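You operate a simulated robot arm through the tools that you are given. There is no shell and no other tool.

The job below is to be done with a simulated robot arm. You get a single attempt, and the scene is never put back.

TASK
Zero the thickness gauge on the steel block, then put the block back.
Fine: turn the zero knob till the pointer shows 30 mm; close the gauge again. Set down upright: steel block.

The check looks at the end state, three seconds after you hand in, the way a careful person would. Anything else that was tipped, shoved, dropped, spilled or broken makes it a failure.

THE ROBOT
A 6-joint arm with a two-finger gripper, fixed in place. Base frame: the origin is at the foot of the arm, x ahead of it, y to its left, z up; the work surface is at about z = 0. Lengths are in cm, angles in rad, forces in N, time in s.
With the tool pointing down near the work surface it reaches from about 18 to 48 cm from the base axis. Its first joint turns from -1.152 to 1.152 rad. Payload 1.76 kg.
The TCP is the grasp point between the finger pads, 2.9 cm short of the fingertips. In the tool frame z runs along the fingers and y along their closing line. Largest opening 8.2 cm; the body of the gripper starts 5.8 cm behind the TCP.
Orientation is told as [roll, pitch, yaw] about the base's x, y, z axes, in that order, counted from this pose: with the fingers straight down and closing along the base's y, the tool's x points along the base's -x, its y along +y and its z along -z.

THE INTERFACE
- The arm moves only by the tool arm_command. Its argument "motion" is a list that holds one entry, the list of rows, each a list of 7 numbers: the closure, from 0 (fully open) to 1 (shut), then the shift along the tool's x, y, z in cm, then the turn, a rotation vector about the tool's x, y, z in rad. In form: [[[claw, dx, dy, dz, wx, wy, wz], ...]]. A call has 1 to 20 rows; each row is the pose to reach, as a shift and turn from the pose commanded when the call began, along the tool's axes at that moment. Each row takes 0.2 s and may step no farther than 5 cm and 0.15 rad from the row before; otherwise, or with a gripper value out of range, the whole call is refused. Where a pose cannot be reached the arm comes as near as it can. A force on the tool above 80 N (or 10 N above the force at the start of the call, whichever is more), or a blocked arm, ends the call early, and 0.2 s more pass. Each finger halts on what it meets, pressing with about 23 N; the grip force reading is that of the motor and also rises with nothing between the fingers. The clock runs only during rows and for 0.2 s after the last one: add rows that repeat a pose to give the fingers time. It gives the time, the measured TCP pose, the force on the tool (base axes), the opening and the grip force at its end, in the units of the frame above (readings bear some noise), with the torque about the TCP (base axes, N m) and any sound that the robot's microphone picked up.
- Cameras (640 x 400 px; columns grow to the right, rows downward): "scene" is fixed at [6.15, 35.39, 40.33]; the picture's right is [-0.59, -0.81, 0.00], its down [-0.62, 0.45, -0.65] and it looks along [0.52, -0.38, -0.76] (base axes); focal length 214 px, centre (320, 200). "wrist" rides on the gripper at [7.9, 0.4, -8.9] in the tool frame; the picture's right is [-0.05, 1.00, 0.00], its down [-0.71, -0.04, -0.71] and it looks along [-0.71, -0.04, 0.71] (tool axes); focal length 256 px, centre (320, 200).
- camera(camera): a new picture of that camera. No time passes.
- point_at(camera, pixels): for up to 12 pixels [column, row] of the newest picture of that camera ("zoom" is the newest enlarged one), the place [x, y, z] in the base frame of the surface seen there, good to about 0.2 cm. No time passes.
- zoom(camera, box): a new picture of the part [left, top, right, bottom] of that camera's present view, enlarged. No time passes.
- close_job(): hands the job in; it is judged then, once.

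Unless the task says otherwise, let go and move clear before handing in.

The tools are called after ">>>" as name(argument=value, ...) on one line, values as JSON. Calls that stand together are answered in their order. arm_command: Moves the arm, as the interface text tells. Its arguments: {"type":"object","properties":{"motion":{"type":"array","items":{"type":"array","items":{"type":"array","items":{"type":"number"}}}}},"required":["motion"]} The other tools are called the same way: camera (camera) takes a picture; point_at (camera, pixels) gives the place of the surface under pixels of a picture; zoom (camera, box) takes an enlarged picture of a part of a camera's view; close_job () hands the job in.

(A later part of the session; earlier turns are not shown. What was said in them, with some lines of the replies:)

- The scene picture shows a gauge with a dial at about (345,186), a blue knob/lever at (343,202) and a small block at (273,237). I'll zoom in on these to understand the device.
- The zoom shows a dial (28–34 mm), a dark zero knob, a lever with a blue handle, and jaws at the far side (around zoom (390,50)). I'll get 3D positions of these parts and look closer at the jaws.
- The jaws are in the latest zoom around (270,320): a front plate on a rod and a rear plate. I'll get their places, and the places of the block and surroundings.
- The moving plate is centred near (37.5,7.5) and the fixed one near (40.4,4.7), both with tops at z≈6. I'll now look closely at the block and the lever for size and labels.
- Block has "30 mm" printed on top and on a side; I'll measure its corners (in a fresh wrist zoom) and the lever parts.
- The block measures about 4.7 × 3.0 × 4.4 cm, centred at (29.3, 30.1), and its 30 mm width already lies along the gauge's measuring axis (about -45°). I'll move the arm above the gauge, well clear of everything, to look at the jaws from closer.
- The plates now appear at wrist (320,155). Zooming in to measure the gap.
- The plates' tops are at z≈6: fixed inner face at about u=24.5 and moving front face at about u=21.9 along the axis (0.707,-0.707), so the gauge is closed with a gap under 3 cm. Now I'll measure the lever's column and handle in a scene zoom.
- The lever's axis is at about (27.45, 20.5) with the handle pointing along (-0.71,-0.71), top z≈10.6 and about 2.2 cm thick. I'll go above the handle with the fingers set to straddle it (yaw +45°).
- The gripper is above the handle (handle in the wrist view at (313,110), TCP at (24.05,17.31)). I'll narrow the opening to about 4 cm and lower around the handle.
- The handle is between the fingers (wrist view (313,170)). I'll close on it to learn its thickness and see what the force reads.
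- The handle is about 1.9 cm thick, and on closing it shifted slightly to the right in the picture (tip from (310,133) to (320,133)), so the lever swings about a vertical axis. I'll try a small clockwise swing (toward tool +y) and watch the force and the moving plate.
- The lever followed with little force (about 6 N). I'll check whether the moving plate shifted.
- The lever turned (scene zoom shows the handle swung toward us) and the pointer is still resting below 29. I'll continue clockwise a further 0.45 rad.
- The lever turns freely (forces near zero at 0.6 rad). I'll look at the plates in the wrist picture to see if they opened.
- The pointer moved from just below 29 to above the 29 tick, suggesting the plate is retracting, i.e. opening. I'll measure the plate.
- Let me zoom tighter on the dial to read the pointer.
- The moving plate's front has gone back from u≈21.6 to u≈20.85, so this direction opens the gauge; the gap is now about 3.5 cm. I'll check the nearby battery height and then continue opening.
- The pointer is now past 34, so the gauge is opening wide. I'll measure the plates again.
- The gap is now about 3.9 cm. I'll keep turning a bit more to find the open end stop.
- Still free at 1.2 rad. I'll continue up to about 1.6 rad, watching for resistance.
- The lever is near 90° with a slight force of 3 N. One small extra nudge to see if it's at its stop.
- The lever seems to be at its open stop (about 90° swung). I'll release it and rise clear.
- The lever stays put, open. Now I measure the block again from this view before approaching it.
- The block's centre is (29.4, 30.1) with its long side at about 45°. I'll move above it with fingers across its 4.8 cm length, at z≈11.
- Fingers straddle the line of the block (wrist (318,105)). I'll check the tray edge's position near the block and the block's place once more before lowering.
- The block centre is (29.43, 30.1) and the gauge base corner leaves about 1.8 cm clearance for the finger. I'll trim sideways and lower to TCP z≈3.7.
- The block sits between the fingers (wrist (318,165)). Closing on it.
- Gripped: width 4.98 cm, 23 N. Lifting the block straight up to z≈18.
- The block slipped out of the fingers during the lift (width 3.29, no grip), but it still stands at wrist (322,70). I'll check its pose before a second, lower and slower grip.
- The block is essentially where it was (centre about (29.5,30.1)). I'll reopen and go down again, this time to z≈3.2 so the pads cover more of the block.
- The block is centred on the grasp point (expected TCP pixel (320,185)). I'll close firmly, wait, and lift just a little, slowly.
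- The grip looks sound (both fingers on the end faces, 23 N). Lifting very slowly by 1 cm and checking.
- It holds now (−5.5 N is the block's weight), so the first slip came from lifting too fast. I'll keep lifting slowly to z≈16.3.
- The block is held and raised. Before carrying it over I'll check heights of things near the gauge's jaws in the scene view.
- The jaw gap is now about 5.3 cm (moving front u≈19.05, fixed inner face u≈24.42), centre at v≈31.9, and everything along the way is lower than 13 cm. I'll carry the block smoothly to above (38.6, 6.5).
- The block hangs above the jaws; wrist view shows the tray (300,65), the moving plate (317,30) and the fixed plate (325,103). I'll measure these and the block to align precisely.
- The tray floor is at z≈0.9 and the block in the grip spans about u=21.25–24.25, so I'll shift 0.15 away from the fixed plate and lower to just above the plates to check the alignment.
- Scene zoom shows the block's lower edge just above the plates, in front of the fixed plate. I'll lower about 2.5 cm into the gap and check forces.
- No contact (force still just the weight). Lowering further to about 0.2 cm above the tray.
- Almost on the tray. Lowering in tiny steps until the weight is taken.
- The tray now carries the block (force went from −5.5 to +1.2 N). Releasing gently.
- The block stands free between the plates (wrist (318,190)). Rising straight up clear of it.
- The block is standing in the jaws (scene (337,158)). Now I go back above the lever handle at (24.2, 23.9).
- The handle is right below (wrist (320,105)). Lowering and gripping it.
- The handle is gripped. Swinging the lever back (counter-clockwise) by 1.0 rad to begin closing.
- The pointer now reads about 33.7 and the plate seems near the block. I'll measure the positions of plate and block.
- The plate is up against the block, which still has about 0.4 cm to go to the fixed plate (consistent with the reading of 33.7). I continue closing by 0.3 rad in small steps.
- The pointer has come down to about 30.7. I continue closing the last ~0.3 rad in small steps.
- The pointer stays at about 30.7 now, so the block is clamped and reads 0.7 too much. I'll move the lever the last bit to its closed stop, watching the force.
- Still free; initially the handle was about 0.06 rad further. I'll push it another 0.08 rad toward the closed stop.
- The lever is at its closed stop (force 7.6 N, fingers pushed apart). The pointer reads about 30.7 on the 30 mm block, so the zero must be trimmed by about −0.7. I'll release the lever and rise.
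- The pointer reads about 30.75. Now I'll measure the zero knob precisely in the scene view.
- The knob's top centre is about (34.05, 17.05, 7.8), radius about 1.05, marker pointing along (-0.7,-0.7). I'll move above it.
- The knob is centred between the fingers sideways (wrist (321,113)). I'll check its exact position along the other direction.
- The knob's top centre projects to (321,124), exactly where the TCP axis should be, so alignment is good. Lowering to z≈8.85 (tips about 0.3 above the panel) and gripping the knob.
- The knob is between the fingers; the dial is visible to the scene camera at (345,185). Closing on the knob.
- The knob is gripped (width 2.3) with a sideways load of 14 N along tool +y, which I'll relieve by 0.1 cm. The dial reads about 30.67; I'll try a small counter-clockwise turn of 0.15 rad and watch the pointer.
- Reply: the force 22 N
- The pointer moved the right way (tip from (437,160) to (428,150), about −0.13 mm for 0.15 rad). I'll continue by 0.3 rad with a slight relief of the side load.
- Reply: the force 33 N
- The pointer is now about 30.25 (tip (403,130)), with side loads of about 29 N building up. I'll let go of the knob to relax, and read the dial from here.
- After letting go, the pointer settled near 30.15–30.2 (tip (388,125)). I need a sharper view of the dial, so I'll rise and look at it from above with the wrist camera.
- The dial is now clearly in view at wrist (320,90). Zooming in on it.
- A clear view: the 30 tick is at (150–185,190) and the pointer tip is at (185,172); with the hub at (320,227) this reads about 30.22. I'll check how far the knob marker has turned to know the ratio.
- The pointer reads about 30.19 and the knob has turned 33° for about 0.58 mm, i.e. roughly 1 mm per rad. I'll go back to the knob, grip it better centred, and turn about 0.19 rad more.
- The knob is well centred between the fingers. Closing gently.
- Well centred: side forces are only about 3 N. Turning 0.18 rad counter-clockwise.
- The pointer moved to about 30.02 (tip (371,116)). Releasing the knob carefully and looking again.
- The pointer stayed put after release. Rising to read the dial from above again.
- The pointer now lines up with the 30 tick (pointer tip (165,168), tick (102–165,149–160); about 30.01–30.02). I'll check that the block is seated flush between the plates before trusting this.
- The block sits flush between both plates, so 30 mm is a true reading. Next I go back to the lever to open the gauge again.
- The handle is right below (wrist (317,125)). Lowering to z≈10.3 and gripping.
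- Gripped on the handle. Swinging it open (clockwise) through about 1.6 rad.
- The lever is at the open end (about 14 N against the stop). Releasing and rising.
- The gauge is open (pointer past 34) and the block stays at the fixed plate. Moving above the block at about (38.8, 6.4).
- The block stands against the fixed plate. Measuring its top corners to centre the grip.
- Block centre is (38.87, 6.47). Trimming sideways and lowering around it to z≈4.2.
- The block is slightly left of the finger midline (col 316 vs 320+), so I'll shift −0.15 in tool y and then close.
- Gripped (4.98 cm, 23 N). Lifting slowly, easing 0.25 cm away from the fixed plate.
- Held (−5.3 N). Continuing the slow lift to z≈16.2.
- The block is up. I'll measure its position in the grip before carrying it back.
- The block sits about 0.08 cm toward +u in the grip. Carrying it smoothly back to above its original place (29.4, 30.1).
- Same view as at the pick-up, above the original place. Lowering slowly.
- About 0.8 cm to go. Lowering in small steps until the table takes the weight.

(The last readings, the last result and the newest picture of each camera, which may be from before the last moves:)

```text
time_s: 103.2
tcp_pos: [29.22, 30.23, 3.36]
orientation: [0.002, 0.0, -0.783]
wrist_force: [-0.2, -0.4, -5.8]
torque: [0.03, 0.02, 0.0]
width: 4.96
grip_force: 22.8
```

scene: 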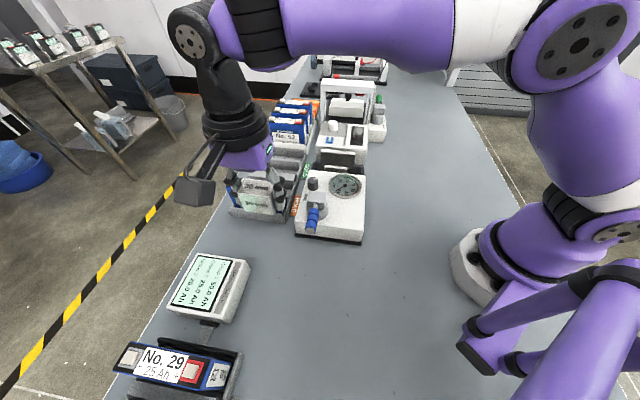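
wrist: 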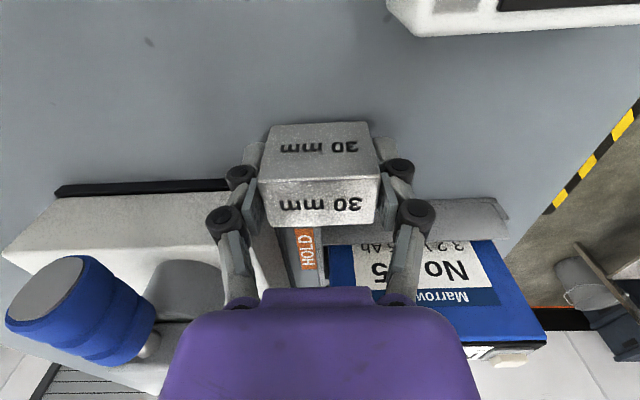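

Still carrying the weight (−5.8 N). A few more tiny steps down.

>>> arm_command(motion=[[[0.8, 0, 0, 0.05, 0, 0, 0], [0.8, 0, 0, 0.1, 0, 0, 0], [0.8, 0, 0, 0.15, 0, 0, 0], [0.8, 0, 0, 0.15, 0, 0, 0]]])

```text
time_s: 104.2
tcp_pos: [29.32, 30.19, 3.1]
orientation: [0.001, 0.001, -0.784]
wrist_force: [-2.4, 0.0, 0.8]
torque: [-0.13, 0.15, -0.07]
width: 4.97
grip_force: 23.2
```

The table has taken the block (force now +0.8 N). Releasing gently and then rising straight up.

>>> arm_command(motion=[[[0.38, 0, 0, 0, 0, 0, 0], [0.3, 0, 0, 0, 0, 0, 0], [0.2, 0, 0, 0, 0, 0, 0], [0.15, 0, 0, 0, 0, 0, 0], [0.15, 0, 0, -0.5, 0, 0, 0], [0.15, 0, 0, -1.5, 0, 0, 0], [0.15, 0, 0, -3.0, 0, 0, 0], [0.15, 0, 0, -5.5, 0, 0, 0], [0.15, 0, 0, -8.5, 0, 0, 0], [0.15, 0, 0, -11.5, 0, 0, 0], [0.15, 0, 0, -14.5, 0, 0, 0], [0.15, 0, 0, -14.5, 0, 0, 0]]])

>>> camera(camera="wrist")

>>> camera(camera="scene")

>>> zoom(camera="scene", box=[250, 218, 300, 258])

```text
time_s: 106.8
tcp_pos: [29.23, 30.13, 17.79]
orientation: [0.001, 0.001, -0.783]
wrist_force: [-0.4, 0.1, 0.7]
torque: [-0.01, 0.02, -0.02]
width: 6.97
grip_force: 0.0
```

```text
taken
```

wrist: 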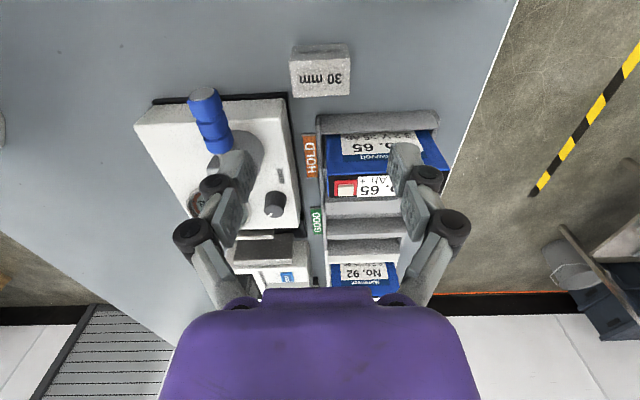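

```text
taken
```

scene: 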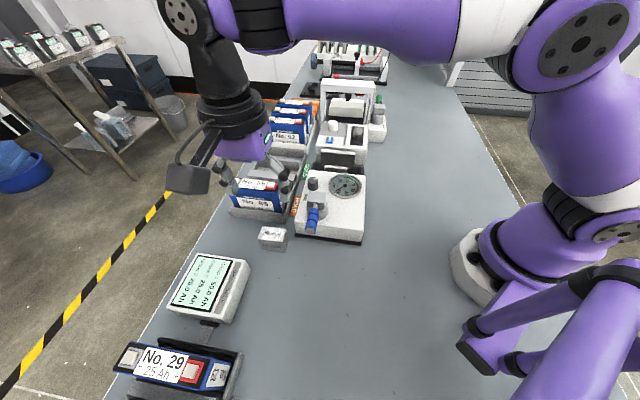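

```text
10.00 times, centred on (275, 238) of scene
```

zoom: 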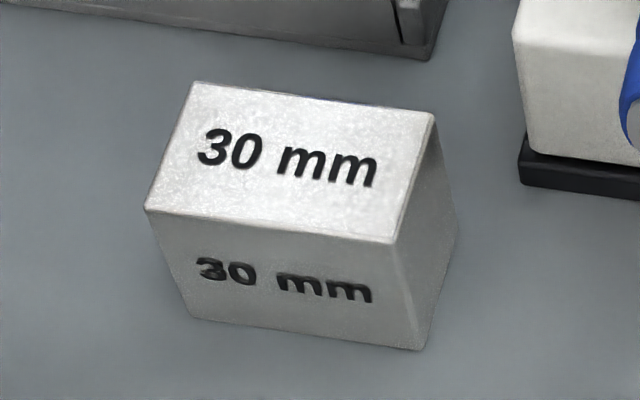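

The block is back within about 0.1 cm of where it stood (corners match the first zoom). Now back to the lever to close the gauge.

>>> arm_command(motion=[[[0.3, -0.2, -2.0, 0, 0, 0, 0], [0.5, -0.4, -4.0, 0, 0, 0, 0], [0.5, -0.6, -6.0, 0, 0, 0, 0], [0.5, -0.79, -8.1, 0, 0, 0, 0], [0.5, -0.79, -8.1, 0, 0, 0, 0]]])

>>> camera(camera="wrist")

```text
time_s: 108.0
tcp_pos: [24.13, 23.88, 17.67]
orientation: [0.002, -0.001, -0.782]
wrist_force: [0.2, 0.2, 0.6]
torque: [-0.05, 0.01, 0.01]
width: 4.1
grip_force: 0.0
```

```text
taken
```

wrist: 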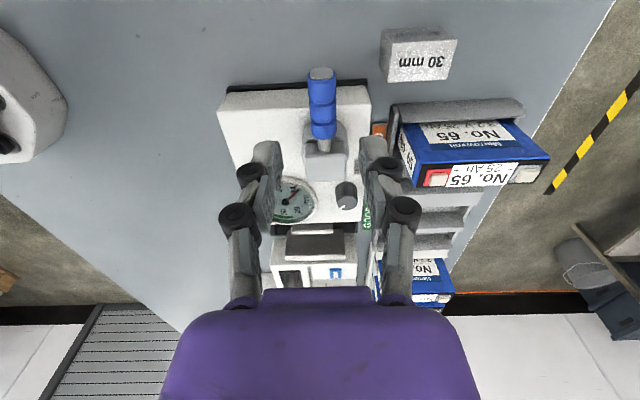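

Handle below at wrist (322,105), jaws empty. Lowering and gripping it.

>>> arm_command(motion=[[[0.5, 0, 0, 1.5, 0, 0, 0], [0.5, 0, 0, 4.0, 0, 0, 0], [0.5, 0, 0, 6.0, 0, 0, 0], [0.5, 0, 0, 7.35, 0, 0, 0], [0.6, 0, 0, 7.35, 0, 0, 0], [0.75, 0, 0, 7.35, 0, 0, 0], [0.8, 0, 0, 7.35, 0, 0, 0]]])

>>> camera(camera="wrist")

```text
time_s: 109.6
tcp_pos: [24.25, 23.91, 10.29]
orientation: [0.002, 0.001, -0.784]
wrist_force: [0.7, 2.6, -1.4]
torque: [0.06, 0.0, 0.05]
width: 1.85
grip_force: 1.4
```

```text
taken
```

wrist: 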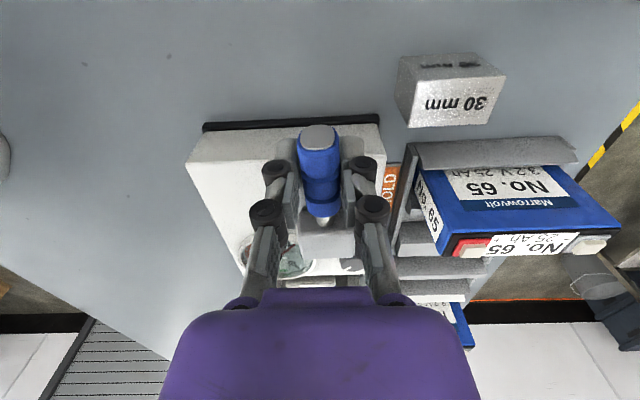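

Gripped. Swinging the lever closed (counter-clockwise) by 1.5 rad first.

>>> arm_command(motion=[[[0.8, -0.023, -0.469, 0, 0, 0, -0.1], [0.8, -0.094, -0.934, 0, 0, 0, -0.2], [0.8, -0.21, -1.389, 0, 0, 0, -0.3], [0.8, -0.371, -1.83, 0, 0, 0, -0.4], [0.8, -0.575, -2.253, 0, 0, 0, -0.5], [0.8, -0.821, -2.654, 0, 0, 0, -0.6], [0.8, -1.105, -3.028, 0, 0, 0, -0.7], [0.8, -1.425, -3.372, 0, 0, 0, -0.8], [0.8, -1.778, -3.682, 0, 0, 0, -0.9], [0.8, -2.161, -3.955, 0, 0, 0, -1.0], [0.8, -2.568, -4.189, 0, 0, 0, -1.1], [0.8, -2.997, -4.381, 0, 0, 0, -1.2], [0.8, -3.443, -4.529, 0, 0, 0, -1.3], [0.8, -3.901, -4.632, 0, 0, 0, -1.4], [0.8, -4.368, -4.688, 0, 0, 0, -1.5], [0.8, -4.368, -4.688, 0, 0, 0, -1.5]]])

>>> camera(camera="wrist")

```text
time_s: 113.0
tcp_pos: [23.97, 17.49, 10.34]
orientation: [0.0, -0.002, 0.718]
wrist_force: [2.2, -2.8, -0.4]
torque: [0.02, -0.05, -0.14]
width: 1.76
grip_force: 36.5
```

```text
taken
```

wrist: 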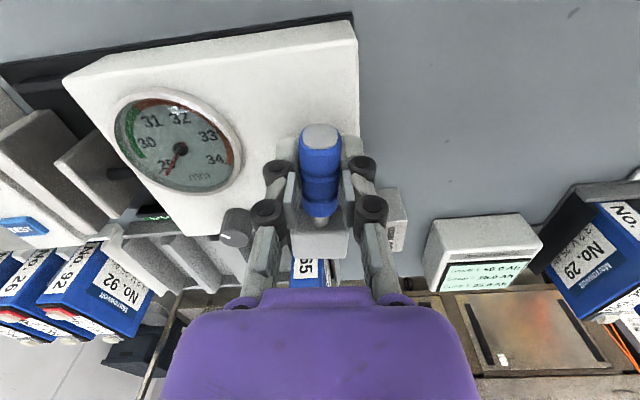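

The jaw closes and the pointer rests just below 29 as at the start. Pushing the last 0.14 rad to the closed stop.

>>> arm_command(motion=[[[0.8, -0.006, -0.235, 0, 0, 0, -0.05], [0.8, -0.023, -0.469, 0, 0, 0, -0.1], [0.8, -0.046, -0.656, 0, 0, 0, -0.14], [0.8, -0.046, -0.656, 0, 0, 0, -0.14]]])

>>> camera(camera="wrist")

```text
time_s: 114.0
tcp_pos: [24.39, 17.0, 10.26]
orientation: [0.001, 0.0, 0.853]
wrist_force: [-5.8, -5.9, -1.2]
torque: [-0.12, 0.07, -1.01]
width: 1.79
grip_force: 35.7
```

```text
taken
```

wrist: 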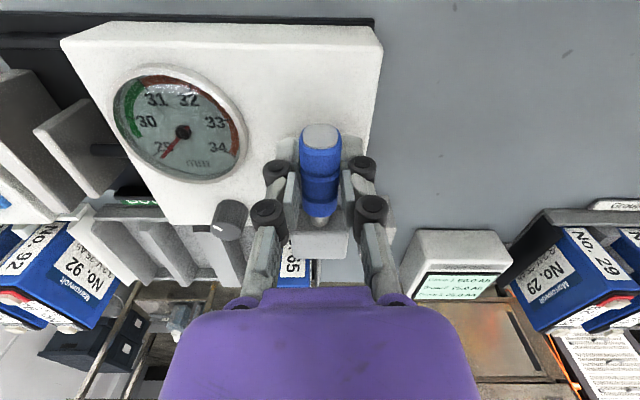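

A torque of −1.0 N m shows the lever is firmly at its closed stop. Releasing and rising.

>>> arm_command(motion=[[[0.7, 0, 0, 0, 0, 0, 0], [0.5, 0, 0, 0, 0, 0, 0], [0.5, 0, 0, 0, 0, 0, 0], [0.5, 0, 0, -2.0, 0, 0, 0], [0.5, 0, 0, -5.0, 0, 0, 0], [0.5, 0, 0, -8.0, 0, 0, 0], [0.5, 0, 0, -8.0, 0, 0, 0]]])

>>> camera(camera="wrist")

>>> zoom(camera="wrist", box=[90, 10, 370, 200])

>>> zoom(camera="scene", box=[285, 140, 385, 225])

```text
time_s: 115.6
tcp_pos: [24.26, 16.98, 18.36]
orientation: [0.002, -0.003, 0.855]
wrist_force: [-0.3, 0.2, -0.1]
torque: [-0.01, 0.02, -0.03]
width: 4.11
grip_force: 0.0
```

```text
taken
```

wrist: 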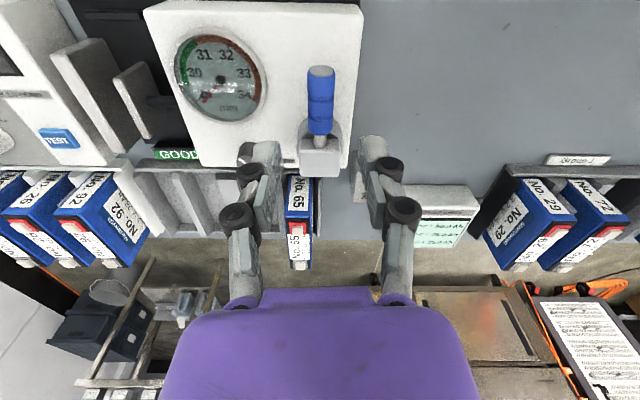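

```text
2.11 times, centred on (230, 105) of wrist
```

zoom: 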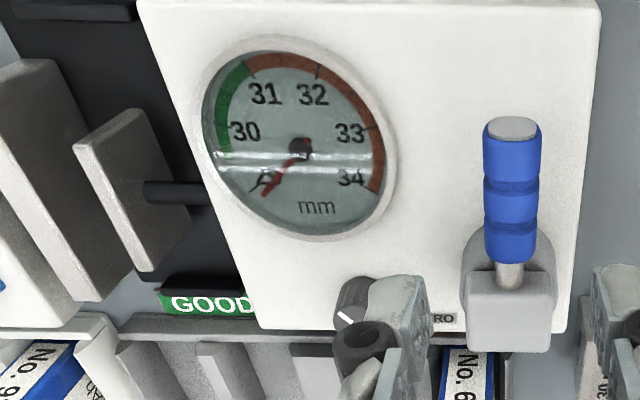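

```text
4.71 times, centred on (335, 182) of scene
```

zoom: 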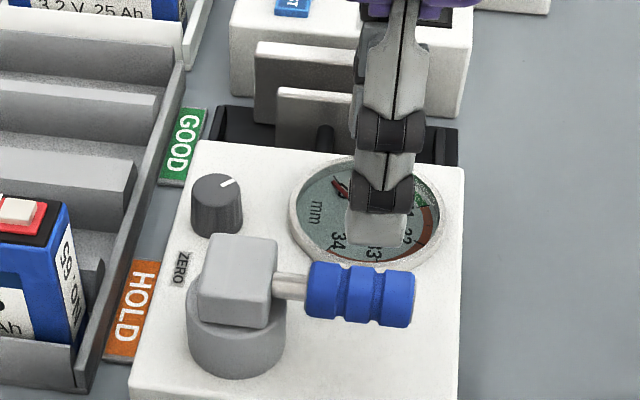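

The gauge is closed with the lever where it began, the knob mark unchanged since trimming. I'll retreat to a high, clear position and take a last look.

>>> arm_command(motion=[[[0.3, 0.5, 0, -3.0, 0, 0, 0], [0.1, 1.5, 0, -6.0, 0, 0, 0], [0.0, 3.0, 0, -9.0, 0, 0, 0], [0.0, 4.5, 0, -12.0, 0, 0, 0], [0.0, 4.5, 0, -12.0, 0, 0, 0]]])

>>> camera(camera="scene")

>>> zoom(camera="scene", box=[250, 140, 390, 250])

>>> camera(camera="wrist")

```text
time_s: 116.8
tcp_pos: [21.53, 13.59, 30.43]
orientation: [0.002, -0.001, 0.856]
wrist_force: [0.3, -0.4, -0.5]
torque: [0.04, 0.02, 0.04]
width: 8.2
grip_force: 0.1
```

```text
taken
```

scene: 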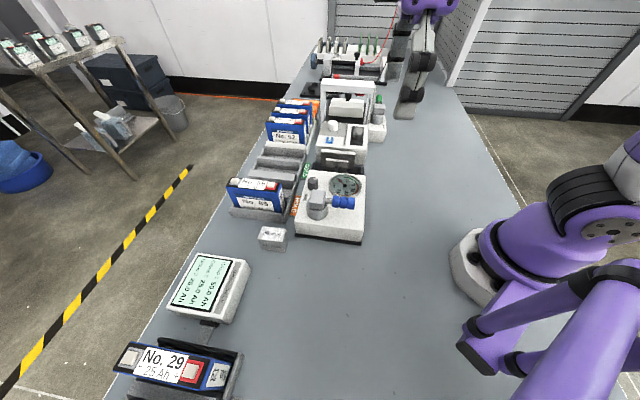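

```text
3.64 times, centred on (320, 195) of scene
```

zoom: 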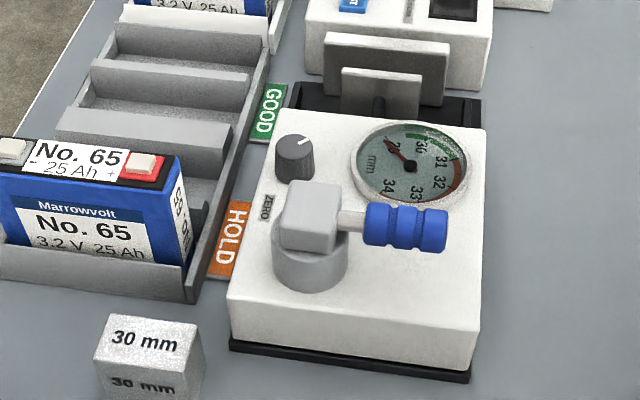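

```text
taken
```

wrist: 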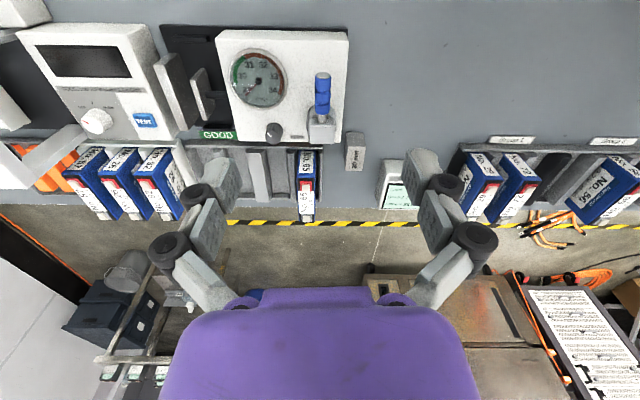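

The final pictures show the steel block upright on its original spot (scene (273,237)). The gauge is closed with empty jaws, the lever is back where it started, the zero is set at 30 mm, and nothing else has moved. The arm is clear, so I'm handing in.

>>> close_job()

```text
The job is handed in.
```

The gauge is zeroed on the 30 mm steel block. It first read about 30.7 to 30.8 mm with the block clamped. I turned the zero knob until the pointer lined up with the 30 tick, which I read as 30.01 to 30.02 mm.

- **Block:** it is back upright within about 0.1 cm of where it started. On my first try at picking it up, the fingers slipped off. The block stayed standing, and the second, slower lift held.
- **Gauge:** the jaws are empty, and the lever is against its closed stop, where it was at the start.
- **Surroundings:** in the last pictures nothing else on the bench looks moved, and the arm is raised clear.

The job is handed in; no result has come back.
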